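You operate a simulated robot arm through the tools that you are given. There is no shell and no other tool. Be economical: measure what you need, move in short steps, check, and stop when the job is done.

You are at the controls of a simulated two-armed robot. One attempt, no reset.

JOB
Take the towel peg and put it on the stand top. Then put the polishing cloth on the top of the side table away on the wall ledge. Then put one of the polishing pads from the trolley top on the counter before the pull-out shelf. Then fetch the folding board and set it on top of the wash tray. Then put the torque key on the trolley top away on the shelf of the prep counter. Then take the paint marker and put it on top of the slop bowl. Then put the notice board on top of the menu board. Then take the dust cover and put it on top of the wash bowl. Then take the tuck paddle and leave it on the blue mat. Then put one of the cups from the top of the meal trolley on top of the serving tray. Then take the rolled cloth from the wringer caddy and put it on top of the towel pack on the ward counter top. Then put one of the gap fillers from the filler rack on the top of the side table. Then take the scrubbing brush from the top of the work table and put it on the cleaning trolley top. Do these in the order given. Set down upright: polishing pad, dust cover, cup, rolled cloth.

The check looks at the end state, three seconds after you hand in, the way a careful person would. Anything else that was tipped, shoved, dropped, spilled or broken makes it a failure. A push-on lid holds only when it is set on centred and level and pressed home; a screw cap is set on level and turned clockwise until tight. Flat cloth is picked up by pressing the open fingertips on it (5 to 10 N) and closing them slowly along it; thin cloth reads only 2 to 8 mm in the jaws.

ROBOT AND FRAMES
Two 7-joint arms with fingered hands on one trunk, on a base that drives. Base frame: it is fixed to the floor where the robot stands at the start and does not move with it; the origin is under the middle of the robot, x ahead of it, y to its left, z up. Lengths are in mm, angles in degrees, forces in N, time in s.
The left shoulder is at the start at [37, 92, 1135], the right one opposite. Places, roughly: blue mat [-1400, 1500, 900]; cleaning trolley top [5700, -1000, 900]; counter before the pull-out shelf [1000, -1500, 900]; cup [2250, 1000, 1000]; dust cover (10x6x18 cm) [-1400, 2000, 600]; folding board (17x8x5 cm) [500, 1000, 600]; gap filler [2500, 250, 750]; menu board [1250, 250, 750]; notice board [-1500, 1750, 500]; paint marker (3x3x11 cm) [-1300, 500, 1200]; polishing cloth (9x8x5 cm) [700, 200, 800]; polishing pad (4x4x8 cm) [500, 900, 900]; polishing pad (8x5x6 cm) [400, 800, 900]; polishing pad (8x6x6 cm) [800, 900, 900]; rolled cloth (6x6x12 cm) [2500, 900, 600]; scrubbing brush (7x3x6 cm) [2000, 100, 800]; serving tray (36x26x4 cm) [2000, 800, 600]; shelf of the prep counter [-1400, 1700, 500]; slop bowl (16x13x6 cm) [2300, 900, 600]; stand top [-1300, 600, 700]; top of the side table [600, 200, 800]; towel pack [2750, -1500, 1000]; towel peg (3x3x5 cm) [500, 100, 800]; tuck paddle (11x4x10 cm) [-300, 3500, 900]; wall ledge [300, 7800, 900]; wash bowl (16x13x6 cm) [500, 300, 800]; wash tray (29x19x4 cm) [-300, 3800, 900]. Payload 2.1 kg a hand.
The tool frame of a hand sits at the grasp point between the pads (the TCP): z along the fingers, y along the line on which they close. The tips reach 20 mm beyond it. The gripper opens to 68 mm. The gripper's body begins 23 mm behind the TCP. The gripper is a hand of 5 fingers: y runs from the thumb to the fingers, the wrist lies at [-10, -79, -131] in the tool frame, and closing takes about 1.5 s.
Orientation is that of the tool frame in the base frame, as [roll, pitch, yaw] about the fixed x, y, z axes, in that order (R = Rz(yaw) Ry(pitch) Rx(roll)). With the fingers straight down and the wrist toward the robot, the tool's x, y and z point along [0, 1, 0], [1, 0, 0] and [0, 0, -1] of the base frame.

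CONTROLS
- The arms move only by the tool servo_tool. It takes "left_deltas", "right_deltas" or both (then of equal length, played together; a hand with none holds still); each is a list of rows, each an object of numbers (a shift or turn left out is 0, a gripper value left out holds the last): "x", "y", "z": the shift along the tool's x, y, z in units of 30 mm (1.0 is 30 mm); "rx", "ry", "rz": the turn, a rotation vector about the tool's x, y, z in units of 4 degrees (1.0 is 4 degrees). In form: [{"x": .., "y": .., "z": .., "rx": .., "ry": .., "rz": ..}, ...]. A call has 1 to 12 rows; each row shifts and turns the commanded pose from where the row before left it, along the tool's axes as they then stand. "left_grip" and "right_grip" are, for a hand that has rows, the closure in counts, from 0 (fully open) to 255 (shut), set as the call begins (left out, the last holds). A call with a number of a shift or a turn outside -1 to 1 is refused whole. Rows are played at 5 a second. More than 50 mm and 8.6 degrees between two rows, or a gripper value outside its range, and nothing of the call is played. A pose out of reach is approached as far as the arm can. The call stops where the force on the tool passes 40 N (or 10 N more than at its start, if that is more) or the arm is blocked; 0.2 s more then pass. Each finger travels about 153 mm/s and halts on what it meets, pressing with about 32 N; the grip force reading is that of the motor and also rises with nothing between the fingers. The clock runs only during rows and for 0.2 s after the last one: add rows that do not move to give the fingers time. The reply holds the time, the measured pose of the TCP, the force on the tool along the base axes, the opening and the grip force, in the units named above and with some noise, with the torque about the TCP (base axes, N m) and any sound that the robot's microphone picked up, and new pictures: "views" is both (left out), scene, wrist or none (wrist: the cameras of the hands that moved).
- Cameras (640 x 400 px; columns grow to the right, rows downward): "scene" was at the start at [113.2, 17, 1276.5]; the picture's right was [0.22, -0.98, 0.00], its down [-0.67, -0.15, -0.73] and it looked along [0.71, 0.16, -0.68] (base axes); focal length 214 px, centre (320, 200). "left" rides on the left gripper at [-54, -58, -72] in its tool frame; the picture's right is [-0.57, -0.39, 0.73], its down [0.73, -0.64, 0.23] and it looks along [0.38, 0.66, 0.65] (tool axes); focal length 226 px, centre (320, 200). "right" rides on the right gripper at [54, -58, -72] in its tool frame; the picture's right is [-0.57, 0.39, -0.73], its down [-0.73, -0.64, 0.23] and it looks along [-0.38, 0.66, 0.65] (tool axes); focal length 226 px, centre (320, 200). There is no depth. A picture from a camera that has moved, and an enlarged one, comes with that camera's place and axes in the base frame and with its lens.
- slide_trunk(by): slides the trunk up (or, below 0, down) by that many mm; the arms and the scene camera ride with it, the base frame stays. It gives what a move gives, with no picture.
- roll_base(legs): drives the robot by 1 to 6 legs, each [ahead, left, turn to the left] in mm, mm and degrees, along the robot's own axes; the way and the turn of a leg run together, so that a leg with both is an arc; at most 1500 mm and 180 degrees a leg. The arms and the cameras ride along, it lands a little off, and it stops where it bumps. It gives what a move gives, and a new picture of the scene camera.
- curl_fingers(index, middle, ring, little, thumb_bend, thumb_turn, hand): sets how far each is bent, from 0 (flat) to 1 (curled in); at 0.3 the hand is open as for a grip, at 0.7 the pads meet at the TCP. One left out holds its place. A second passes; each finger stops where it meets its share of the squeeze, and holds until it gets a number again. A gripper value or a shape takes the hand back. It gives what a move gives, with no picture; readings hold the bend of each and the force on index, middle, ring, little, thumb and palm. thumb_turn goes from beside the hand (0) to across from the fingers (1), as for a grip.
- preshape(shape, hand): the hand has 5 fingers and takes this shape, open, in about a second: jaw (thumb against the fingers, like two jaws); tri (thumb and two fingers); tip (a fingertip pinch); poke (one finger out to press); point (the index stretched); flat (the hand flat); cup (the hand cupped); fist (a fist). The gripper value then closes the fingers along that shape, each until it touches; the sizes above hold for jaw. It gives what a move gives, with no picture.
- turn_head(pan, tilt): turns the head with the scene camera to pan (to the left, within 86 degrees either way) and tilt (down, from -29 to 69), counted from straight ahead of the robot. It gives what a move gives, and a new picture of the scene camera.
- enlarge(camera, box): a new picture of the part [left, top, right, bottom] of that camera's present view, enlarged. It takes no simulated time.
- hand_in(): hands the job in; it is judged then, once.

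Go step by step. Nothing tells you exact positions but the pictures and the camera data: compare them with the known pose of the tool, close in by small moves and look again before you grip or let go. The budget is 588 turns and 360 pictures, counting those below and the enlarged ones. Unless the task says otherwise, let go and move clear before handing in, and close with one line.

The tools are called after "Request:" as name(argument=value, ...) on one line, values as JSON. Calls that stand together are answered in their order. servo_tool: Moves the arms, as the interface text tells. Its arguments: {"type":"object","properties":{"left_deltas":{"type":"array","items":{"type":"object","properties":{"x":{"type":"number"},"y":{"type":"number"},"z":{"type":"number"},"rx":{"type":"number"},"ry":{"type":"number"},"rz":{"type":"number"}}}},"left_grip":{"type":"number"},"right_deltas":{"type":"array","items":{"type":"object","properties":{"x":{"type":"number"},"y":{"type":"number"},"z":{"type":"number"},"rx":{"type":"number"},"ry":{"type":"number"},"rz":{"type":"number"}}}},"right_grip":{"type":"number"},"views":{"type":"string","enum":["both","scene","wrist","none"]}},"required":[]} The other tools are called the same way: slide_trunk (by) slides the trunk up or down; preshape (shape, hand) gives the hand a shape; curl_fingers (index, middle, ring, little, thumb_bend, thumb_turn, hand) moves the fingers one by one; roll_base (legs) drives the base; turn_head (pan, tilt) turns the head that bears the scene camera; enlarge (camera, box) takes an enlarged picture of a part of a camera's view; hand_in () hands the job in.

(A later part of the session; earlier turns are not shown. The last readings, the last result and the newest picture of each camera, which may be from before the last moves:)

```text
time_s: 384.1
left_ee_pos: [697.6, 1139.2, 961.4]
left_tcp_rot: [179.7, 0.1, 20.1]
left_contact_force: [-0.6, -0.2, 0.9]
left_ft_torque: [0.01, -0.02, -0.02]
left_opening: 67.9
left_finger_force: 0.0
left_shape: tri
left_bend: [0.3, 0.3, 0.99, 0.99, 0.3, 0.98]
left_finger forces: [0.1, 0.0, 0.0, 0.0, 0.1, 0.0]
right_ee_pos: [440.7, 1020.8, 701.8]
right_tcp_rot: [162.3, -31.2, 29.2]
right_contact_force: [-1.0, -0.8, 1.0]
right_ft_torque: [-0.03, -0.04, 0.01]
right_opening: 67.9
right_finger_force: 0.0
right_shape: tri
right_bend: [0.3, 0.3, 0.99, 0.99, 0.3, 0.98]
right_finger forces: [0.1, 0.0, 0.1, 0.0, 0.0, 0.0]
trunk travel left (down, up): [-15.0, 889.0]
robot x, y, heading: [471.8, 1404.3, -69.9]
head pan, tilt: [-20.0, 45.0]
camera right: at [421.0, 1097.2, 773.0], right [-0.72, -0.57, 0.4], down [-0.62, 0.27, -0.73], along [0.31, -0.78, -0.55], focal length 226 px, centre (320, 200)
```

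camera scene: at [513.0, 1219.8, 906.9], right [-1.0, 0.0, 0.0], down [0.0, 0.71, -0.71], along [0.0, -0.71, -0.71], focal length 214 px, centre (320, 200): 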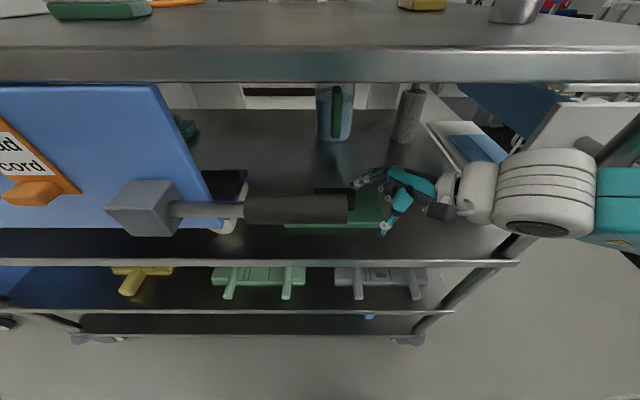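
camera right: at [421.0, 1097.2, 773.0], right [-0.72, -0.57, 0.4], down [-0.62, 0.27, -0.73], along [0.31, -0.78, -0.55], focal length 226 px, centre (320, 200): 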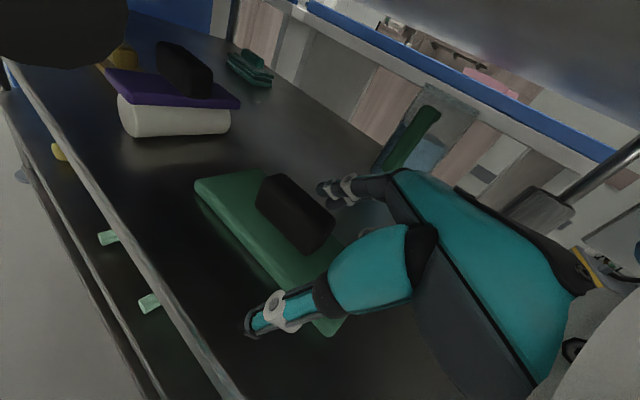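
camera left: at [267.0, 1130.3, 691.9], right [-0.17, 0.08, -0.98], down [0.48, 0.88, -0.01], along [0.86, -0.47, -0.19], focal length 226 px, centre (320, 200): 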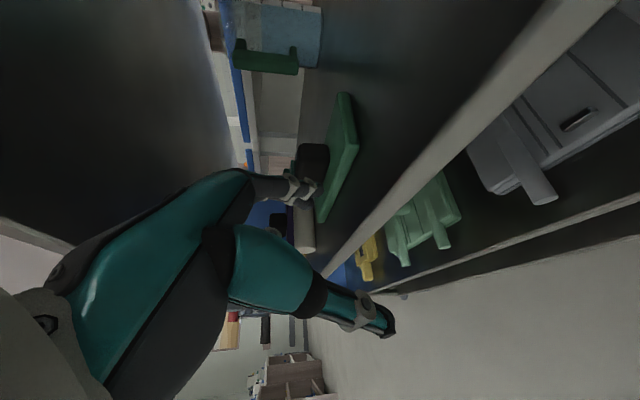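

The hand has passed the lever cleanly. Now the last 70 mm forward above the grip.

Request:
servo_tool(right_deltas=[{"x": 0.05, "y": 0.74, "z": 0.27}, {"x": 0.05, "y": 0.74, "z": 0.27}, {"x": 0.05, "y": 0.74, "z": 0.27}, {}], views="both")

```text
time_s: 385.1
left_ee_pos: [692.6, 1147.5, 964.9]
left_tcp_rot: [179.2, 0.3, 19.5]
left_contact_force: [0.6, 0.1, 1.1]
left_ft_torque: [-0.02, 0.0, 0.02]
left_opening: 67.6
left_finger_force: 0.0
left_shape: tri
left_bend: [0.3, 0.3, 0.99, 0.99, 0.3, 0.98]
left_finger forces: [0.1, 0.1, 0.0, 0.0, 0.0, 0.0]
right_ee_pos: [473.0, 967.4, 706.8]
right_tcp_rot: [161.6, -30.8, 29.0]
right_contact_force: [-0.4, 0.4, 0.0]
right_ft_torque: [0.03, 0.03, -0.02]
right_opening: 68.0
right_finger_force: 0.0
right_shape: tri
right_bend: [0.3, 0.3, 0.99, 0.99, 0.3, 0.98]
right_finger forces: [0.0, 0.0, 0.0, 0.0, 0.0, 0.0]
trunk travel left (down, up): [-15.0, 889.0]
robot x, y, heading: [473.4, 1411.1, -70.4]
head pan, tilt: [-20.0, 45.0]
camera scene: at [508.9, 1229.3, 909.3], right [-1.0, 0.01, 0.0], down [0.01, 0.7, -0.71], along [-0.01, -0.71, -0.7], focal length 214 px, centre (320, 200)
camera right: at [453.6, 1046.3, 777.6], right [-0.72, -0.56, 0.41], down [-0.62, 0.27, -0.74], along [0.3, -0.79, -0.54], focal length 226 px, centre (320, 200)
```

scene: 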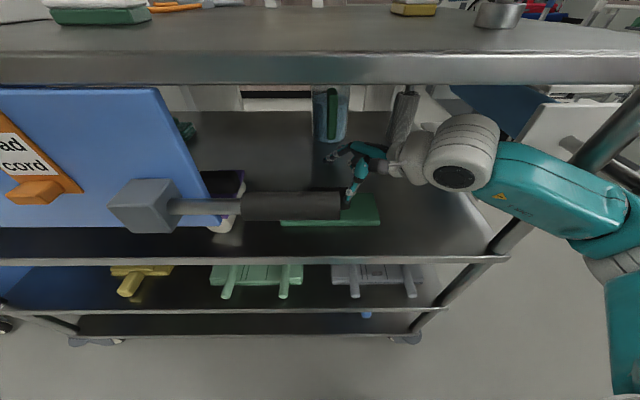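
right: 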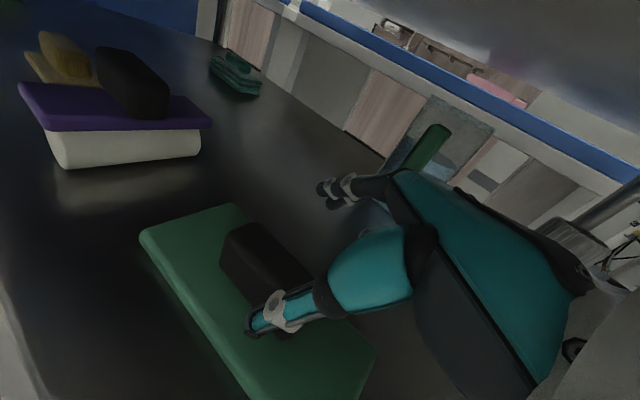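

The robot was nudged back a little: my forearm is touching the trolley's corner post. I'll retreat the same way at once.

Request:
servo_tool(right_deltas=[{"x": -0.05, "y": -0.74, "z": -0.27}, {"x": -0.05, "y": -0.74, "z": -0.27}, {"x": -0.05, "y": -0.74, "z": -0.27}, {}], views="none")

Request:
roll_base(legs=[[-150, 0, 0]])

```text
time_s: 386.1
left_ee_pos: [697.3, 1139.4, 963.3]
left_tcp_rot: [179.8, 0.1, 20.1]
left_contact_force: [0.1, 0.4, 0.1]
left_ft_torque: [0.03, -0.01, 0.02]
left_opening: 67.7
left_finger_force: 0.1
left_shape: tri
left_bend: [0.3, 0.3, 0.99, 0.99, 0.3, 0.98]
left_finger forces: [0.0, 0.0, 0.1, 0.0, 0.1, 0.0]
right_ee_pos: [441.9, 1020.2, 700.6]
right_tcp_rot: [162.3, -31.2, 29.4]
right_contact_force: [-0.1, -0.2, -0.2]
right_ft_torque: [-0.02, 0.04, 0.0]
right_opening: 68.0
right_finger_force: 0.0
right_shape: tri
right_bend: [0.3, 0.3, 0.99, 0.99, 0.3, 0.98]
right_finger forces: [0.0, 0.0, 0.0, 0.0, 0.0, 0.0]
trunk travel left (down, up): [-15.0, 889.0]
robot x, y, heading: [476.7, 1404.2, -69.9]
head pan, tilt: [-20.0, 45.0]
```

```text
time_s: 387.5
left_ee_pos: [646.4, 1280.4, 961.5]
left_tcp_rot: [179.9, 0.1, 20.0]
left_contact_force: [0.6, 0.0, -0.5]
left_ft_torque: [0.0, -0.02, -0.01]
left_opening: 68.0
left_finger_force: 0.1
left_shape: tri
left_bend: [0.3, 0.3, 0.99, 0.99, 0.3, 0.98]
left_finger forces: [0.0, 0.0, 0.0, 0.0, 0.0, 0.0]
right_ee_pos: [391.3, 1159.4, 701.1]
right_tcp_rot: [162.3, -31.2, 29.3]
right_contact_force: [0.0, 0.4, 0.3]
right_ft_torque: [-0.01, 0.02, -0.02]
right_opening: 68.1
right_finger_force: 0.1
right_shape: tri
right_bend: [0.3, 0.3, 0.99, 0.99, 0.3, 0.98]
right_finger forces: [0.1, 0.0, 0.0, 0.0, 0.0, 0.0]
trunk travel left (down, up): [-15.0, 889.0]
robot x, y, heading: [424.5, 1544.8, -70.1]
head pan, tilt: [-20.0, 45.0]
camera scene: at [461.7, 1359.8, 906.9], right [-1.0, 0.0, 0.0], down [0.0, 0.71, -0.71], along [0.0, -0.71, -0.71], focal length 214 px, centre (320, 200)
```

scene: 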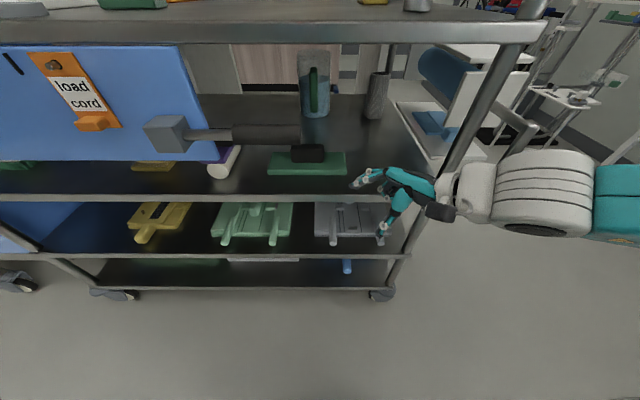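

The forearm swings sideways in that posture. I'll step the base back and right, and stretch the arm out so it enters along a straight line between post and lever.

Request:
roll_base(legs=[[-137, -134, 0]])

Request:
servo_tool(right_deltas=[{"x": 0.6, "y": 0.73, "z": 0.62}, {"x": 0.6, "y": 0.73, "z": 0.62}, {"x": 0.6, "y": 0.73, "z": 0.62}, {"x": 0.6, "y": 0.73, "z": 0.62}, {"x": 0.6, "y": 0.73, "z": 0.62}, {"x": 0.6, "y": 0.73, "z": 0.62}, {}], views="both")

```text
time_s: 389.0
left_ee_pos: [473.0, 1363.7, 960.8]
left_tcp_rot: [179.9, 0.1, 20.1]
left_contact_force: [0.0, -0.8, 0.0]
left_ft_torque: [0.01, 0.0, -0.03]
left_opening: 67.9
left_finger_force: 0.0
left_shape: tri
left_bend: [0.3, 0.3, 0.99, 0.99, 0.3, 0.98]
left_finger forces: [0.0, 0.0, 0.0, 0.0, 0.1, 0.0]
right_ee_pos: [216.9, 1244.0, 701.8]
right_tcp_rot: [162.3, -31.2, 29.4]
right_contact_force: [-0.5, -0.3, -0.5]
right_ft_torque: [0.01, -0.02, 0.02]
right_opening: 67.9
right_finger_force: 0.0
right_shape: tri
right_bend: [0.3, 0.3, 0.99, 0.99, 0.3, 0.98]
right_finger forces: [0.1, 0.0, 0.0, 0.1, 0.0, 0.1]
trunk travel left (down, up): [-15.0, 889.0]
robot x, y, heading: [248.9, 1625.9, -70.0]
head pan, tilt: [-20.0, 45.0]
camera scene: at [288.2, 1443.1, 906.9], right [-1.0, 0.0, 0.0], down [0.0, 0.71, -0.71], along [0.0, -0.71, -0.71], focal length 214 px, centre (320, 200)
```

scene: 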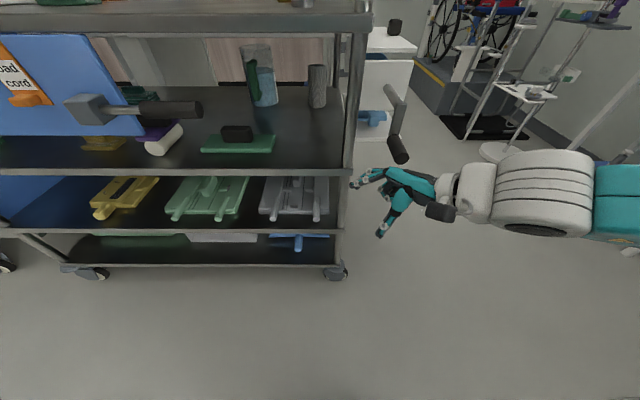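

```text
time_s: 390.6
left_ee_pos: [473.2, 1362.5, 961.0]
left_tcp_rot: [179.7, 0.1, 20.2]
left_contact_force: [0.3, -1.2, 0.1]
left_ft_torque: [-0.07, 0.01, 0.0]
left_opening: 67.8
left_finger_force: 0.1
left_shape: tri
left_bend: [0.3, 0.3, 0.99, 0.99, 0.3, 0.98]
left_finger forces: [0.1, 0.0, 0.0, 0.0, 0.0, 0.0]
right_ee_pos: [406.4, 1167.9, 700.5]
right_tcp_rot: [162.4, -31.1, 29.2]
right_contact_force: [0.0, -0.5, 0.5]
right_ft_torque: [-0.02, 0.02, 0.0]
right_opening: 68.1
right_finger_force: 0.0
right_shape: tri
right_bend: [0.3, 0.3, 0.99, 0.99, 0.3, 0.98]
right_finger forces: [0.0, 0.0, 0.0, 0.1, 0.0, 0.0]
trunk travel left (down, up): [-15.0, 889.0]
robot x, y, heading: [250.3, 1628.3, -70.1]
head pan, tilt: [-20.0, 45.0]
camera scene: at [288.2, 1443.1, 906.9], right [-1.0, 0.0, 0.0], down [0.0, 0.71, -0.71], along [0.0, -0.71, -0.71], focal length 214 px, centre (320, 200)
camera right: at [385.6, 1243.5, 771.6], right [-0.72, -0.57, 0.4], down [-0.63, 0.27, -0.73], along [0.31, -0.78, -0.55], focal length 226 px, centre (320, 200)
```

scene: 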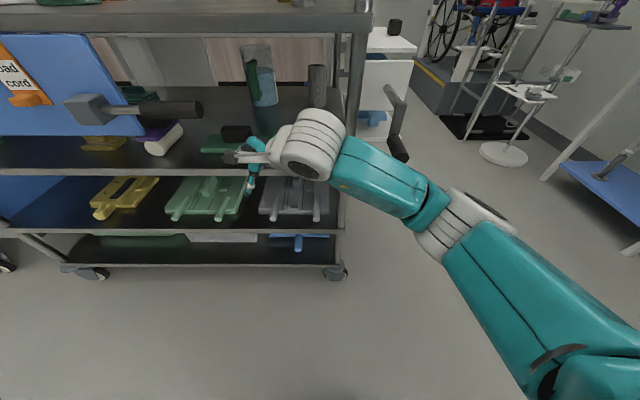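
right: 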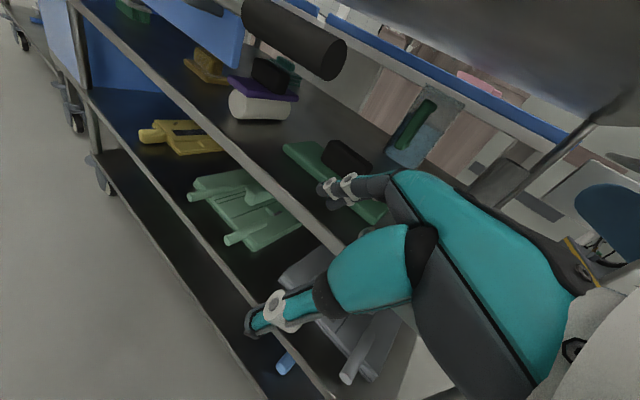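

Better: the elbow is now nearer the robot. I'll shift the base 60 mm left while holding the hand's place for more room at the post, then advance in steps.

Request:
servo_tool(right_deltas=[{"x": -0.83, "z": -0.53}, {"x": -0.83, "z": -0.53}, {}], views="none")

Request:
roll_base(legs=[[0, 60, 0], [120, 0, 0]])

Request:
enlarge(camera="right", box=[0, 0, 640, 400])

```text
time_s: 391.4
left_ee_pos: [474.1, 1363.3, 960.6]
left_tcp_rot: [179.8, 0.1, 20.1]
left_contact_force: [0.4, -0.6, -0.7]
left_ft_torque: [-0.04, -0.02, 0.0]
left_opening: 67.8
left_finger_force: 0.0
left_shape: tri
left_bend: [0.3, 0.3, 0.99, 0.99, 0.3, 0.98]
left_finger forces: [0.0, 0.0, 0.1, 0.0, 0.0, 0.0]
right_ee_pos: [349.3, 1146.9, 700.3]
right_tcp_rot: [162.3, -31.2, 29.4]
right_contact_force: [-0.2, -0.1, -0.7]
right_ft_torque: [-0.01, -0.01, -0.01]
right_opening: 67.8
right_finger_force: 0.0
right_shape: tri
right_bend: [0.3, 0.3, 0.99, 0.99, 0.3, 0.98]
right_finger forces: [0.1, 0.0, 0.0, 0.0, 0.0, 0.0]
trunk travel left (down, up): [-15.0, 889.0]
robot x, y, heading: [250.3, 1628.4, -69.9]
head pan, tilt: [-20.0, 45.0]
```

```text
time_s: 393.2
left_ee_pos: [570.8, 1270.5, 961.4]
left_tcp_rot: [179.8, 0.2, 20.0]
left_contact_force: [0.0, -0.2, 0.3]
left_ft_torque: [0.0, 0.04, 0.02]
left_opening: 67.5
left_finger_force: 0.1
left_shape: tri
left_bend: [0.3, 0.3, 0.99, 0.99, 0.3, 0.98]
left_finger forces: [0.0, 0.1, 0.0, 0.1, 0.1, 0.0]
right_ee_pos: [447.3, 1055.2, 700.6]
right_tcp_rot: [162.2, -31.1, 29.3]
right_contact_force: [-0.8, 0.2, -0.1]
right_ft_torque: [-0.02, -0.01, -0.01]
right_opening: 67.8
right_finger_force: 0.0
right_shape: tri
right_bend: [0.3, 0.3, 0.99, 0.99, 0.3, 0.98]
right_finger forces: [0.1, 0.0, 0.1, 0.0, 0.1, 0.0]
trunk travel left (down, up): [-15.0, 889.0]
robot x, y, heading: [350.0, 1533.3, -70.0]
head pan, tilt: [-20.0, 45.0]
camera scene: at [385.9, 1351.2, 906.9], right [-1.0, 0.0, 0.0], down [0.0, 0.71, -0.71], along [0.0, -0.71, -0.71], focal length 214 px, centre (320, 200)
```

scene: 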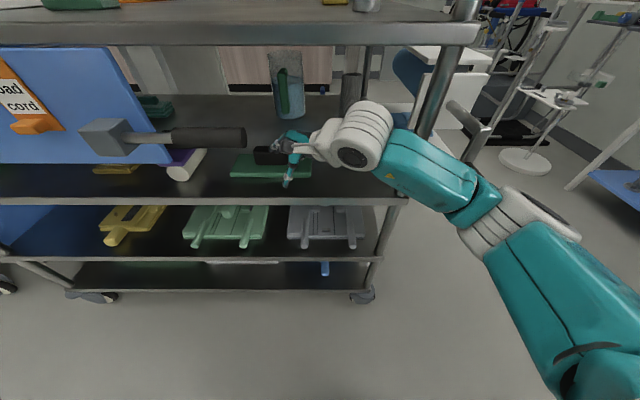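

```text
1.00 times, centred on (320, 200) of right
camera zoom: at [427.7, 1131.4, 771.5], right [-0.72, -0.57, 0.4], down [-0.62, 0.27, -0.73], along [0.31, -0.78, -0.55], focal length 226 px, centre (320, 200)
```

zoom: 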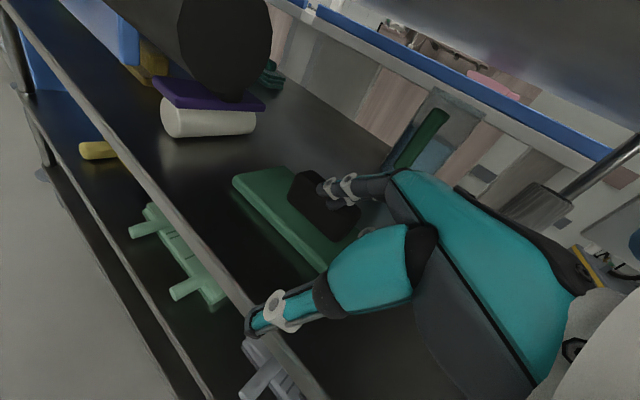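

On line. I'll advance another 60 mm and check again.

Request:
roll_base(legs=[[60, 0, 0]])

```text
time_s: 394.4
left_ee_pos: [593.9, 1218.8, 961.7]
left_tcp_rot: [179.6, 0.3, 20.0]
left_contact_force: [0.1, 0.4, 0.5]
left_ft_torque: [-0.01, -0.01, 0.01]
left_opening: 67.7
left_finger_force: 0.0
left_shape: tri
left_bend: [0.3, 0.3, 0.99, 0.99, 0.3, 0.98]
left_finger forces: [0.0, 0.0, 0.0, 0.1, 0.0, 0.0]
right_ee_pos: [469.3, 1000.2, 703.6]
right_tcp_rot: [162.0, -30.9, 29.2]
right_contact_force: [0.4, -0.2, 0.8]
right_ft_torque: [-0.01, 0.0, -0.01]
right_opening: 67.9
right_finger_force: 0.2
right_shape: tri
right_bend: [0.3, 0.3, 0.99, 0.99, 0.3, 0.98]
right_finger forces: [0.0, 0.0, 0.0, 0.0, 0.0, 0.0]
trunk travel left (down, up): [-15.0, 889.0]
robot x, y, heading: [372.9, 1477.3, -69.8]
head pan, tilt: [-20.0, 45.0]
stopped in leg 1: the robot was blocked; the commanded pose is now the measured one
camera scene: at [409.2, 1298.6, 908.0], right [-1.0, 0.0, 0.0], down [0.0, 0.7, -0.71], along [0.0, -0.71, -0.7], focal length 214 px, centre (320, 200)
```

scene: 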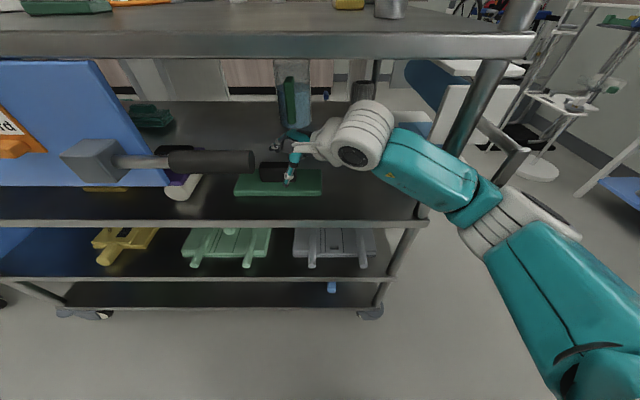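

The forearm is at the post again. I'll back off, shift the base another 80 mm left with the hand held in place, and retry.

Request:
roll_base(legs=[[-80, 0, 0]])

Request:
servo_tool(right_deltas=[{"x": -0.75, "z": -0.48}, {"x": -0.75, "z": -0.48}, {"x": -0.75, "z": -0.48}, {}], views="none")

Request:
roll_base(legs=[[0, 80, 0], [40, 0, 0]])

```text
time_s: 395.5
left_ee_pos: [564.5, 1289.5, 961.0]
left_tcp_rot: [179.9, 0.1, 19.9]
left_contact_force: [-0.4, -0.1, 0.0]
left_ft_torque: [-0.02, 0.07, 0.0]
left_opening: 67.9
left_finger_force: 0.1
left_shape: tri
left_bend: [0.3, 0.3, 0.99, 0.99, 0.3, 0.98]
left_finger forces: [0.0, 0.0, 0.0, 0.0, 0.0, 0.0]
right_ee_pos: [439.3, 1071.2, 699.8]
right_tcp_rot: [162.4, -31.1, 29.0]
right_contact_force: [0.4, 0.2, 0.8]
right_ft_torque: [0.03, 0.02, 0.01]
right_opening: 67.9
right_finger_force: 0.0
right_shape: tri
right_bend: [0.3, 0.3, 0.99, 0.99, 0.3, 0.98]
right_finger forces: [0.0, 0.0, 0.0, 0.0, 0.0, 0.0]
trunk travel left (down, up): [-15.0, 889.0]
robot x, y, heading: [343.8, 1554.1, -70.0]
head pan, tilt: [-20.0, 45.0]
camera scene: at [379.8, 1369.8, 906.8], right [-1.0, 0.0, 0.0], down [0.0, 0.71, -0.71], along [0.0, -0.71, -0.71], focal length 214 px, centre (320, 200)
```

scene: 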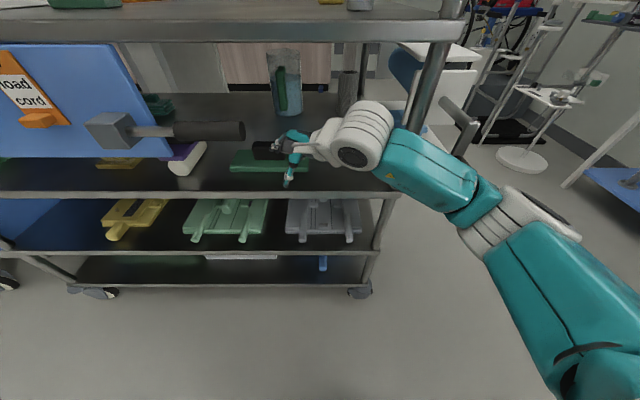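

```text
time_s: 396.5
left_ee_pos: [564.3, 1289.8, 961.6]
left_tcp_rot: [179.9, 0.1, 19.8]
left_contact_force: [1.2, -0.1, -0.1]
left_ft_torque: [0.02, 0.01, 0.0]
left_opening: 68.0
left_finger_force: 0.1
left_shape: tri
left_bend: [0.3, 0.3, 0.99, 0.99, 0.3, 0.98]
left_finger forces: [0.0, 0.0, 0.1, 0.1, 0.0, 0.0]
right_ee_pos: [364.7, 1044.8, 700.5]
right_tcp_rot: [162.2, -31.2, 29.1]
right_contact_force: [-0.4, -0.7, 0.0]
right_ft_torque: [-0.03, 0.05, 0.0]
right_opening: 67.5
right_finger_force: 0.1
right_shape: tri
right_bend: [0.3, 0.3, 0.99, 0.99, 0.3, 0.98]
right_finger forces: [0.0, 0.1, 0.0, 0.1, 0.0, 0.1]
trunk travel left (down, up): [-15.0, 889.0]
robot x, y, heading: [344.8, 1553.7, -70.0]
head pan, tilt: [-20.0, 45.0]
```

```text
time_s: 398.0
left_ee_pos: [652.3, 1278.9, 961.5]
left_tcp_rot: [179.8, 0.1, 19.9]
left_contact_force: [-0.3, 0.2, 0.3]
left_ft_torque: [0.0, -0.03, 0.01]
left_opening: 67.8
left_finger_force: 0.1
left_shape: tri
left_bend: [0.3, 0.3, 0.99, 0.99, 0.3, 0.98]
left_finger forces: [0.0, 0.1, 0.1, 0.0, 0.1, 0.0]
right_ee_pos: [453.5, 1035.3, 700.4]
right_tcp_rot: [162.2, -31.1, 29.1]
right_contact_force: [-0.1, 0.4, 0.5]
right_ft_torque: [-0.01, -0.01, 0.01]
right_opening: 67.8
right_finger_force: 0.0
right_shape: tri
right_bend: [0.3, 0.3, 0.99, 0.99, 0.3, 0.98]
right_finger forces: [0.0, 0.1, 0.0, 0.0, 0.0, 0.0]
trunk travel left (down, up): [-15.0, 889.0]
robot x, y, heading: [429.0, 1546.8, -70.1]
head pan, tilt: [-20.0, 45.0]
camera scene: at [468.0, 1359.7, 906.9], right [-1.0, 0.0, 0.0], down [0.0, 0.71, -0.71], along [0.0, -0.71, -0.71], focal length 214 px, centre (320, 200)
```

scene: 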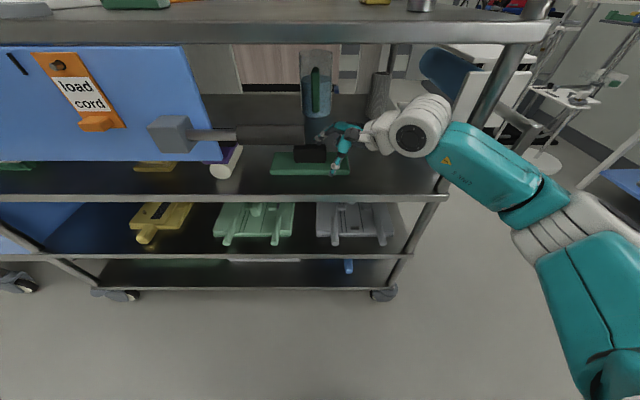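

The forearm's direction follows the robot's heading, so I'll back out, turn the base 25° the other way and counter-rotate the hand so the forearm points straight back.

Request:
roll_base(legs=[[-220, 0, 0], [0, 0, -25]])

Request:
servo_tool(right_deltas=[{"rx": 0.461, "ry": 0.234, "rz": -0.727}, {"rx": 0.461, "ry": 0.234, "rz": -0.727}, {"rx": 0.461, "ry": 0.234, "rz": -0.727}, {"rx": 0.461, "ry": 0.234, "rz": -0.727}, {"rx": 0.461, "ry": 0.234, "rz": -0.727}, {"rx": 0.461, "ry": 0.234, "rz": -0.727}, {"rx": 0.461, "ry": 0.234, "rz": -0.727}, {}], views="scene")

```text
time_s: 401.0
left_ee_pos: [443.5, 1416.9, 960.8]
left_tcp_rot: [179.8, 0.1, -5.1]
left_contact_force: [-0.1, -0.2, 0.3]
left_ft_torque: [0.03, 0.02, 0.02]
left_opening: 67.8
left_finger_force: 0.2
left_shape: tri
left_bend: [0.3, 0.3, 0.99, 0.99, 0.3, 0.98]
left_finger forces: [0.1, 0.1, 0.0, 0.0, 0.0, 0.0]
right_ee_pos: [160.1, 1279.6, 701.6]
right_tcp_rot: [162.3, -31.1, 3.9]
right_contact_force: [0.2, 0.5, 0.2]
right_ft_torque: [0.0, -0.01, -0.03]
right_opening: 67.7
right_finger_force: 0.0
right_shape: tri
right_bend: [0.3, 0.3, 0.99, 0.99, 0.3, 0.98]
right_finger forces: [0.1, 0.1, 0.0, 0.0, 0.0, 0.1]
trunk travel left (down, up): [-15.0, 889.0]
robot x, y, heading: [358.9, 1752.6, -95.2]
head pan, tilt: [-20.0, 45.0]
camera scene: at [311.3, 1567.6, 906.9], right [-0.91, 0.42, 0.0], down [0.3, 0.64, -0.71], along [-0.3, -0.64, -0.71], focal length 214 px, centre (320, 200)
```

scene: 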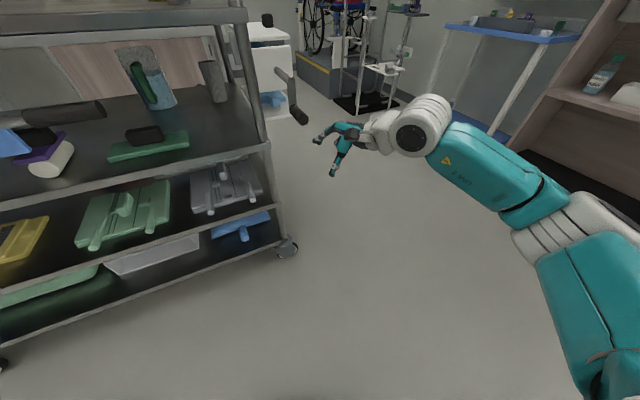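

```text
time_s: 402.8
left_ee_pos: [443.5, 1416.9, 961.0]
left_tcp_rot: [179.8, 0.1, -5.2]
left_contact_force: [0.6, 0.7, 1.0]
left_ft_torque: [0.0, 0.0, 0.02]
left_opening: 67.6
left_finger_force: 0.0
left_shape: tri
left_bend: [0.3, 0.3, 0.99, 0.99, 0.3, 0.98]
left_finger forces: [0.0, 0.1, 0.0, 0.0, 0.0, 0.1]
right_ee_pos: [159.4, 1280.1, 701.2]
right_tcp_rot: [162.3, -31.1, 21.9]
right_contact_force: [-0.4, 0.0, 0.7]
right_ft_torque: [-0.02, -0.01, -0.01]
right_opening: 67.8
right_finger_force: 0.2
right_shape: tri
right_bend: [0.3, 0.3, 0.99, 0.99, 0.3, 0.98]
right_finger forces: [0.0, 0.1, 0.0, 0.0, 0.0, 0.1]
right hand out of reach, approached as far as the arm can: row 6, 7
trunk travel left (down, up): [-15.0, 889.0]
robot x, y, heading: [355.7, 1752.7, -95.2]
head pan, tilt: [-20.0, 45.0]
camera scene: at [311.3, 1567.6, 906.9], right [-0.91, 0.42, 0.0], down [0.3, 0.64, -0.71], along [-0.3, -0.64, -0.71], focal length 214 px, centre (320, 200)
```

scene: 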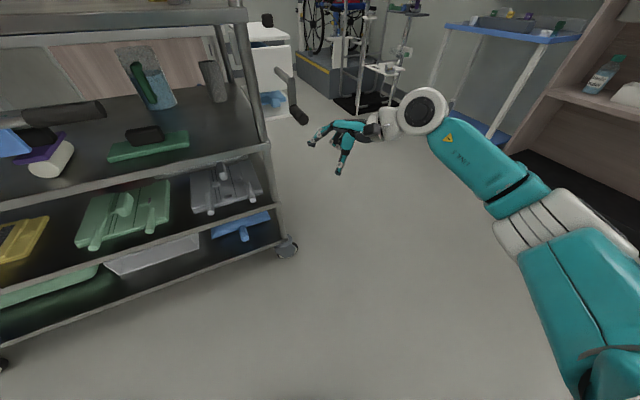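

The forearm now points back nicely. I'll bring the hand 60 mm inward and finish its yaw.

Request:
servo_tool(right_deltas=[{"x": 0.77, "y": 0.29, "z": 0.58}, {"x": 0.77, "y": 0.29, "z": 0.58}, {"rx": 0.47, "ry": 0.24, "rz": -0.75}, {"rx": 0.47, "ry": 0.24, "rz": -0.75}, {}], views="none")

```text
time_s: 404.0
left_ee_pos: [444.1, 1416.5, 961.0]
left_tcp_rot: [179.8, 0.1, -5.1]
left_contact_force: [-0.5, 0.2, 0.0]
left_ft_torque: [-0.02, 0.0, -0.01]
left_opening: 67.5
left_finger_force: 0.0
left_shape: tri
left_bend: [0.3, 0.3, 0.99, 0.99, 0.3, 0.98]
left_finger forces: [0.1, 0.0, 0.0, 0.0, 0.0, 0.0]
right_ee_pos: [221.3, 1275.2, 701.3]
right_tcp_rot: [162.3, -31.1, 29.2]
right_contact_force: [0.2, -0.2, 0.1]
right_ft_torque: [-0.04, -0.02, 0.01]
right_opening: 67.8
right_finger_force: 0.0
right_shape: tri
right_bend: [0.3, 0.3, 0.99, 0.99, 0.3, 0.98]
right_finger forces: [0.0, 0.0, 0.0, 0.0, 0.0, 0.0]
trunk travel left (down, up): [-15.0, 889.0]
robot x, y, heading: [355.7, 1753.7, -95.4]
head pan, tilt: [-20.0, 45.0]
```

Aligned. I'll move to the entry line and go in to 100 mm short of the grip.

Request:
roll_base(legs=[[0, 204, 0], [112, 0, 0], [90, 43, 0]])

```text
time_s: 407.1
left_ee_pos: [671.0, 1193.0, 961.0]
left_tcp_rot: [179.7, 0.1, -5.3]
left_contact_force: [0.1, 0.3, -0.1]
left_ft_torque: [-0.03, 0.02, -0.01]
left_opening: 68.0
left_finger_force: 0.1
left_shape: tri
left_bend: [0.3, 0.3, 0.99, 0.99, 0.3, 0.98]
left_finger forces: [0.1, 0.0, 0.0, 0.0, 0.0, 0.0]
right_ee_pos: [447.0, 1051.0, 701.2]
right_tcp_rot: [162.2, -31.1, 29.2]
right_contact_force: [0.0, 0.5, -0.1]
right_ft_torque: [0.06, 0.02, 0.01]
right_opening: 68.0
right_finger_force: 0.1
right_shape: tri
right_bend: [0.3, 0.3, 0.99, 0.99, 0.3, 0.98]
right_finger forces: [0.0, 0.1, 0.1, 0.0, 0.0, 0.1]
trunk travel left (down, up): [-15.0, 889.0]
robot x, y, heading: [583.2, 1528.6, -95.3]
head pan, tilt: [-20.0, 45.0]
camera scene: at [538.8, 1343.9, 906.9], right [-0.9, 0.43, 0.0], down [0.3, 0.64, -0.71], along [-0.3, -0.64, -0.71], focal length 214 px, centre (320, 200)
```

scene: 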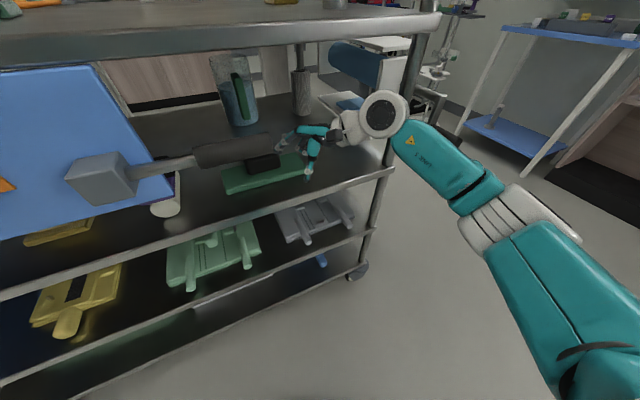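

The forearm clears the post with room now. I'll advance 60 mm more.

Request:
roll_base(legs=[[54, 26, 0]])

Request:
servo_tool(right_deltas=[{}], views="wrist")

```text
time_s: 408.1
left_ee_pos: [692.6, 1137.1, 961.1]
left_tcp_rot: [179.8, 0.1, -5.3]
left_contact_force: [0.2, -0.3, -0.4]
left_ft_torque: [-0.03, 0.0, -0.01]
left_opening: 67.9
left_finger_force: 0.0
left_shape: tri
left_bend: [0.3, 0.3, 0.99, 0.99, 0.3, 0.98]
left_finger forces: [0.1, 0.1, 0.0, 0.0, 0.0, 0.1]
right_ee_pos: [467.8, 995.3, 701.3]
right_tcp_rot: [162.1, -31.1, 29.2]
right_contact_force: [-0.1, 0.7, -0.3]
right_ft_torque: [-0.03, -0.01, 0.02]
right_opening: 67.8
right_finger_force: 0.1
right_shape: tri
right_bend: [0.3, 0.3, 0.99, 0.99, 0.3, 0.98]
right_finger forces: [0.0, 0.0, 0.0, 0.0, 0.0, 0.0]
trunk travel left (down, up): [-15.0, 889.0]
robot x, y, heading: [605.1, 1470.2, -95.2]
head pan, tilt: [-20.0, 45.0]
camera scene: at [559.8, 1287.8, 906.9], right [-0.9, 0.43, 0.0], down [0.3, 0.64, -0.71], along [-0.3, -0.64, -0.71], focal length 214 px, centre (320, 200)
```

scene: 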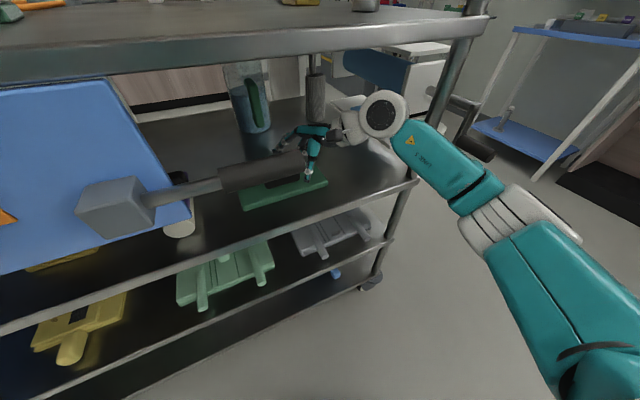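

```text
time_s: 408.5
left_ee_pos: [692.1, 1136.8, 962.2]
left_tcp_rot: [179.9, 0.0, -5.3]
left_contact_force: [0.6, 0.2, -0.1]
left_ft_torque: [0.0, 0.01, -0.01]
left_opening: 67.8
left_finger_force: 0.0
left_shape: tri
left_bend: [0.3, 0.3, 0.99, 0.99, 0.3, 0.98]
left_finger forces: [0.1, 0.0, 0.0, 0.1, 0.0, 0.1]
right_ee_pos: [468.5, 996.2, 700.1]
right_tcp_rot: [162.2, -31.1, 29.2]
right_contact_force: [-0.1, -0.4, -0.1]
right_ft_torque: [0.01, -0.05, -0.05]
right_opening: 67.9
right_finger_force: 0.0
right_shape: tri
right_bend: [0.3, 0.3, 0.99, 0.99, 0.3, 0.98]
right_finger forces: [0.0, 0.1, 0.1, 0.0, 0.0, 0.1]
trunk travel left (down, up): [-15.0, 889.0]
robot x, y, heading: [603.0, 1471.9, -95.4]
head pan, tilt: [-20.0, 45.0]
camera right: at [448.0, 1072.9, 772.0], right [-0.72, -0.57, 0.4], down [-0.62, 0.27, -0.73], along [0.31, -0.78, -0.55], focal length 226 px, centre (320, 200)
```

right: 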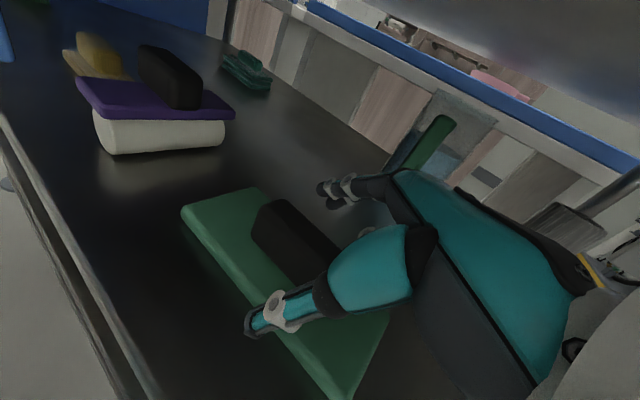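

The grip lies where I expected, at about [484, 962]. I'll move over it, then come down around it.

Request:
servo_tool(right_deltas=[{"x": -0.11, "y": 0.6, "z": 0.13}, {"x": -0.11, "y": 0.6, "z": 0.13}, {"x": -0.2, "y": -0.1, "z": 0.32}, {}], views="both")

```text
time_s: 409.5
left_ee_pos: [693.6, 1136.5, 960.8]
left_tcp_rot: [179.9, 0.1, -5.2]
left_contact_force: [-0.9, -0.7, -0.4]
left_ft_torque: [-0.04, 0.01, 0.03]
left_opening: 67.9
left_finger_force: 0.0
left_shape: tri
left_bend: [0.3, 0.3, 0.99, 0.99, 0.3, 0.98]
left_finger forces: [0.1, 0.0, 0.1, 0.0, 0.0, 0.0]
right_ee_pos: [477.4, 969.2, 701.1]
right_tcp_rot: [162.1, -31.1, 29.1]
right_contact_force: [0.0, 0.4, -0.7]
right_ft_torque: [-0.04, 0.0, 0.0]
right_opening: 68.0
right_finger_force: 0.1
right_shape: tri
right_bend: [0.3, 0.3, 0.99, 0.99, 0.3, 0.98]
right_finger forces: [0.0, 0.0, 0.1, 0.0, 0.0, 0.0]
right hand out of reach, approached as far as the arm can: row 2, 3
trunk travel left (down, up): [-15.0, 889.0]
robot x, y, heading: [603.5, 1469.7, -95.1]
head pan, tilt: [-20.0, 45.0]
camera scene: at [559.8, 1287.7, 906.9], right [-0.9, 0.43, 0.0], down [0.3, 0.64, -0.71], along [-0.3, -0.64, -0.71], focal length 214 px, centre (320, 200)
camera right: at [457.2, 1046.5, 772.0], right [-0.72, -0.57, 0.4], down [-0.62, 0.27, -0.73], along [0.31, -0.78, -0.55], focal length 226 px, centre (320, 200)
```

scene: 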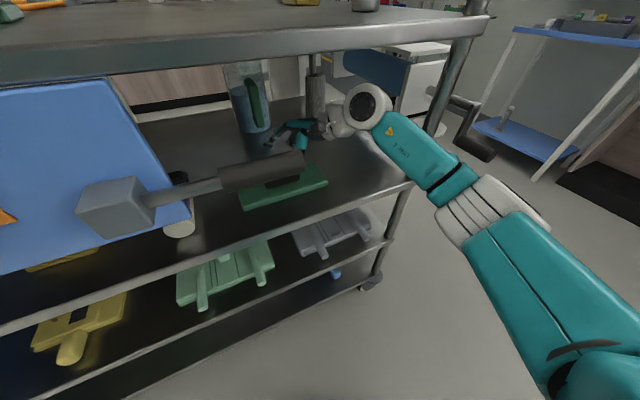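
right: 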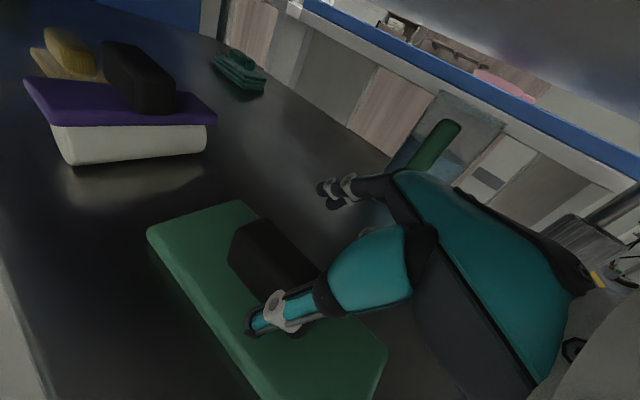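

The arm is at its reach limit, so the base goes 30 mm closer and the arm comes back slightly.

Request:
servo_tool(right_deltas=[{"y": -0.8, "z": -0.1}, {}], views="none")

Request:
roll_base(legs=[[30, 5, 0]])

Request:
servo_tool(right_deltas=[{}], views="wrist")

```text
time_s: 410.1
left_ee_pos: [692.2, 1137.1, 961.2]
left_tcp_rot: [179.8, 0.1, -5.2]
left_contact_force: [-0.9, -0.1, 0.4]
left_ft_torque: [-0.01, 0.02, 0.03]
left_opening: 67.8
left_finger_force: 0.1
left_shape: tri
left_bend: [0.3, 0.3, 0.99, 0.99, 0.3, 0.98]
left_finger forces: [0.0, 0.0, 0.1, 0.1, 0.0, 0.0]
right_ee_pos: [466.3, 990.9, 696.4]
right_tcp_rot: [162.1, -31.1, 29.2]
right_contact_force: [-0.4, 0.2, -0.3]
right_ft_torque: [-0.02, 0.0, 0.0]
right_opening: 68.2
right_finger_force: 0.1
right_shape: tri
right_bend: [0.3, 0.3, 0.99, 0.99, 0.3, 0.98]
right_finger forces: [0.0, 0.0, 0.1, 0.0, 0.0, 0.0]
trunk travel left (down, up): [-15.0, 889.0]
robot x, y, heading: [604.5, 1472.0, -95.2]
head pan, tilt: [-20.0, 45.0]
```

```text
time_s: 410.9
left_ee_pos: [695.3, 1106.8, 961.4]
left_tcp_rot: [179.8, 0.1, -5.2]
left_contact_force: [0.2, 0.2, 0.5]
left_ft_torque: [0.03, -0.01, 0.01]
left_opening: 67.9
left_finger_force: 0.0
left_shape: tri
left_bend: [0.3, 0.3, 0.99, 0.99, 0.3, 0.98]
left_finger forces: [0.1, 0.0, 0.0, 0.0, 0.0, 0.1]
right_ee_pos: [469.2, 960.8, 696.6]
right_tcp_rot: [162.0, -31.1, 29.2]
right_contact_force: [0.2, 1.4, 0.5]
right_ft_torque: [-0.02, 0.01, 0.0]
right_opening: 67.7
right_finger_force: 0.1
right_shape: tri
right_bend: [0.3, 0.3, 0.99, 0.99, 0.3, 0.98]
right_finger forces: [0.0, 0.0, 0.0, 0.0, 0.0, 0.1]
trunk travel left (down, up): [-15.0, 889.0]
robot x, y, heading: [605.5, 1443.9, -95.1]
head pan, tilt: [-20.0, 45.0]
camera scene: at [562.1, 1257.4, 906.9], right [-0.9, 0.43, 0.0], down [0.3, 0.64, -0.71], along [-0.3, -0.64, -0.71], focal length 214 px, centre (320, 200)
```

scene: 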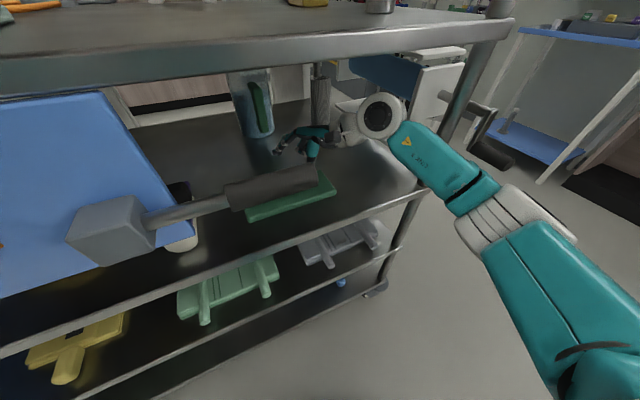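

```text
time_s: 411.4
left_ee_pos: [695.2, 1106.5, 961.7]
left_tcp_rot: [179.8, 0.1, -5.2]
left_contact_force: [0.3, 1.0, -0.6]
left_ft_torque: [0.0, 0.02, -0.01]
left_opening: 67.8
left_finger_force: 0.1
left_shape: tri
left_bend: [0.3, 0.3, 0.99, 0.99, 0.3, 0.98]
left_finger forces: [0.1, 0.0, 0.1, 0.0, 0.0, 0.0]
right_ee_pos: [469.2, 961.1, 695.7]
right_tcp_rot: [162.1, -31.1, 29.1]
right_contact_force: [-0.1, -0.3, 0.4]
right_ft_torque: [0.03, 0.01, 0.0]
right_opening: 68.0
right_finger_force: 0.0
right_shape: tri
right_bend: [0.3, 0.3, 0.99, 0.99, 0.3, 0.98]
right_finger forces: [0.0, 0.0, 0.1, 0.0, 0.0, 0.1]
trunk travel left (down, up): [-15.0, 889.0]
robot x, y, heading: [610.4, 1441.8, -95.2]
head pan, tilt: [-20.0, 45.0]
camera right: at [450.2, 1038.1, 767.6], right [-0.72, -0.57, 0.4], down [-0.62, 0.27, -0.73], along [0.31, -0.78, -0.55], focal length 226 px, centre (320, 200)
```

right: 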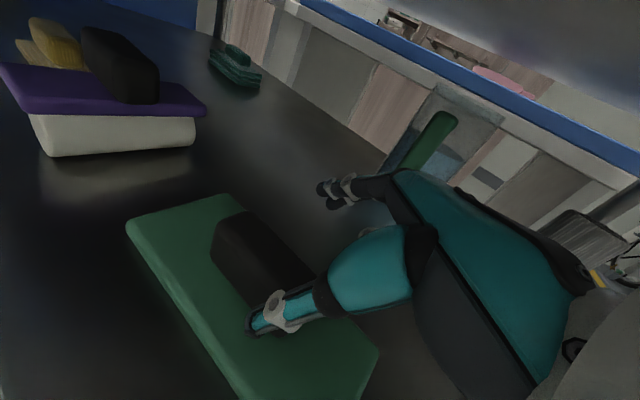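

Thumb and finger straddle the grip. I'll go down 28 mm in two steps and close.

Request:
servo_tool(right_deltas=[{"x": -0.13, "y": -0.07, "z": 0.47}, {"x": -0.13, "y": -0.07, "z": 0.47}, {}], views="wrist")

```text
time_s: 412.1
left_ee_pos: [692.9, 1107.8, 962.6]
left_tcp_rot: [179.7, 0.1, -5.2]
left_contact_force: [-0.1, 0.5, 0.4]
left_ft_torque: [0.0, -0.02, 0.03]
left_opening: 68.0
left_finger_force: 0.0
left_shape: tri
left_bend: [0.3, 0.3, 0.99, 0.99, 0.3, 0.98]
left_finger forces: [0.0, 0.0, 0.1, 0.0, 0.0, 0.1]
right_ee_pos: [479.2, 961.6, 670.5]
right_tcp_rot: [161.9, -31.1, 29.3]
right_contact_force: [-1.6, -5.7, 18.1]
right_ft_torque: [-0.22, 0.39, 0.06]
right_opening: 67.9
right_finger_force: 0.2
right_shape: tri
right_bend: [0.3, 0.3, 1.0, 0.99, 0.3, 0.98]
right_finger forces: [0.0, 0.0, 19.4, 0.0, 0.0, 0.0]
trunk travel left (down, up): [-15.0, 889.0]
robot x, y, heading: [605.4, 1440.0, -95.2]
head pan, tilt: [-20.0, 45.0]
camera right: at [459.2, 1038.7, 740.8], right [-0.72, -0.56, 0.4], down [-0.62, 0.27, -0.74], along [0.31, -0.78, -0.54], focal length 226 px, centre (320, 200)
```

right: 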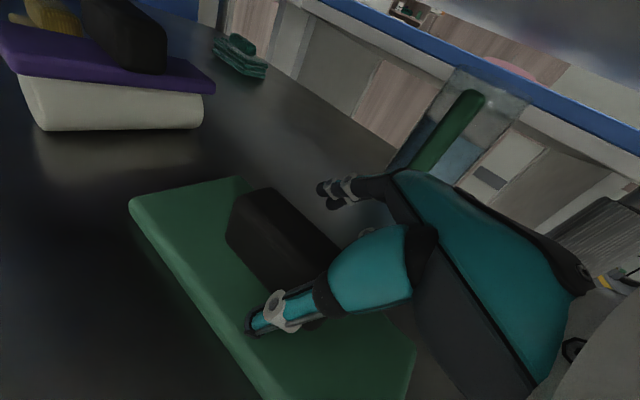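

The curled ring finger presses on the board. I'll rise, stretch ring and little fingers out of the way, and come down again.

Request:
servo_tool(right_deltas=[{"x": 0.13, "y": 0.07, "z": -0.5}, {"x": 0.13, "y": 0.07, "z": -0.5}, {"x": 0.1, "y": 0.05, "z": -0.3}, {}], views="none")

Request:
curl_fingers(hand="right", ring=0.15, little=0.0)

Request:
servo_tool(right_deltas=[{"x": -0.1, "y": -0.05, "z": 0.3}, {"x": -0.13, "y": -0.07, "z": 0.5}, {"x": -0.13, "y": -0.07, "z": 0.4}, {}], views="both")

```text
time_s: 413.1
left_ee_pos: [694.1, 1105.9, 961.2]
left_tcp_rot: [179.8, 0.1, -5.3]
left_contact_force: [0.5, 0.4, 0.6]
left_ft_torque: [0.0, -0.03, 0.0]
left_opening: 67.7
left_finger_force: 0.1
left_shape: tri
left_bend: [0.3, 0.3, 0.99, 0.99, 0.3, 0.98]
left_finger forces: [0.0, 0.0, 0.1, 0.0, 0.0, 0.1]
right_ee_pos: [465.7, 962.4, 706.0]
right_tcp_rot: [162.3, -31.1, 29.1]
right_contact_force: [-0.4, 0.8, -0.2]
right_ft_torque: [0.0, 0.02, -0.01]
right_opening: 68.0
right_finger_force: 0.0
right_shape: tri
right_bend: [0.3, 0.3, 0.99, 0.99, 0.3, 0.98]
right_finger forces: [0.0, 0.0, 0.0, 0.1, 0.0, 0.1]
trunk travel left (down, up): [-15.0, 889.0]
robot x, y, heading: [606.4, 1442.4, -95.1]
head pan, tilt: [-20.0, 45.0]
```

```text
time_s: 414.1
left_ee_pos: [693.8, 1106.5, 962.1]
left_tcp_rot: [179.9, 0.1, -5.2]
left_contact_force: [-0.9, 0.2, -0.7]
left_ft_torque: [0.02, 0.0, -0.04]
left_opening: 67.8
left_finger_force: 0.1
left_shape: tri
left_bend: [0.3, 0.3, 0.99, 0.99, 0.3, 0.98]
left_finger forces: [0.0, 0.1, 0.1, 0.0, 0.1, 0.1]
right_ee_pos: [467.3, 961.6, 707.5]
right_tcp_rot: [162.2, -31.2, 29.1]
right_contact_force: [-1.2, 0.6, 0.0]
right_ft_torque: [-0.02, -0.01, -0.01]
right_opening: 62.4
right_finger_force: 0.1
right_shape: fingers
right_bend: [0.3, 0.3, 0.15, 0.0, 0.3, 0.98]
right_finger forces: [0.1, 0.1, 0.0, 0.0, 0.1, 0.0]
trunk travel left (down, up): [-15.0, 889.0]
robot x, y, heading: [610.5, 1440.5, -95.1]
head pan, tilt: [-20.0, 45.0]
```

```text
time_s: 415.1
left_ee_pos: [694.6, 1106.4, 962.1]
left_tcp_rot: [179.9, 0.1, -5.2]
left_contact_force: [0.5, 0.9, 0.4]
left_ft_torque: [0.03, -0.02, 0.0]
left_opening: 67.7
left_finger_force: 0.1
left_shape: tri
left_bend: [0.3, 0.3, 0.99, 0.99, 0.3, 0.98]
left_finger forces: [0.0, 0.0, 0.0, 0.1, 0.0, 0.0]
right_ee_pos: [477.7, 960.8, 670.8]
right_tcp_rot: [162.1, -31.2, 29.2]
right_contact_force: [1.0, -0.6, 0.3]
right_ft_torque: [-0.01, 0.0, -0.06]
right_opening: 62.8
right_finger_force: 0.1
right_shape: fingers
right_bend: [0.3, 0.3, 0.15, 0.0, 0.3, 0.98]
right_finger forces: [0.0, 0.1, 0.0, 0.0, 0.1, 0.1]
trunk travel left (down, up): [-15.0, 889.0]
robot x, y, heading: [607.0, 1442.0, -95.1]
head pan, tilt: [-20.0, 45.0]
camera scene: at [562.1, 1257.4, 906.9], right [-0.9, 0.43, 0.0], down [0.3, 0.64, -0.71], along [-0.3, -0.64, -0.71], focal length 214 px, centre (320, 200)
camera right: at [458.0, 1037.6, 741.8], right [-0.72, -0.57, 0.4], down [-0.62, 0.27, -0.73], along [0.31, -0.78, -0.55], focal length 226 px, centre (320, 200)
```

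scene: 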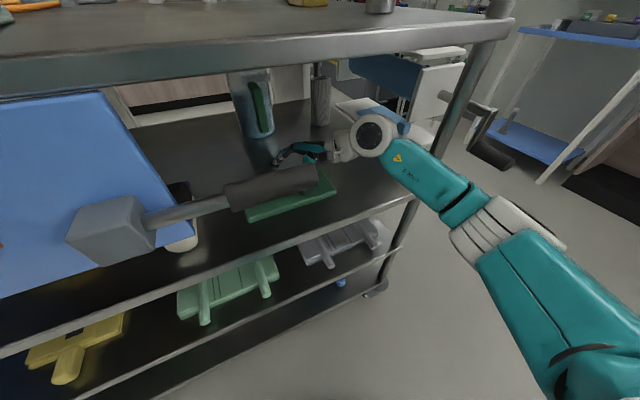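
right: 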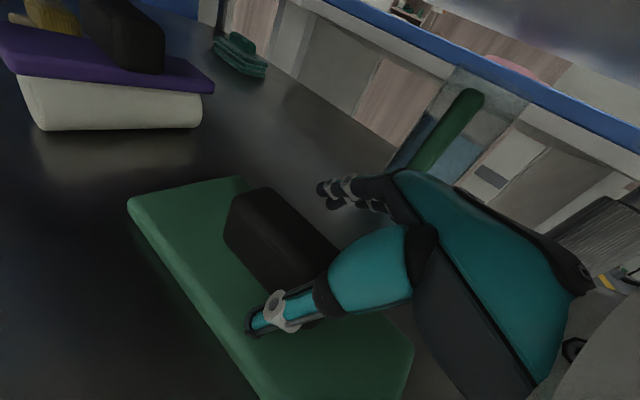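

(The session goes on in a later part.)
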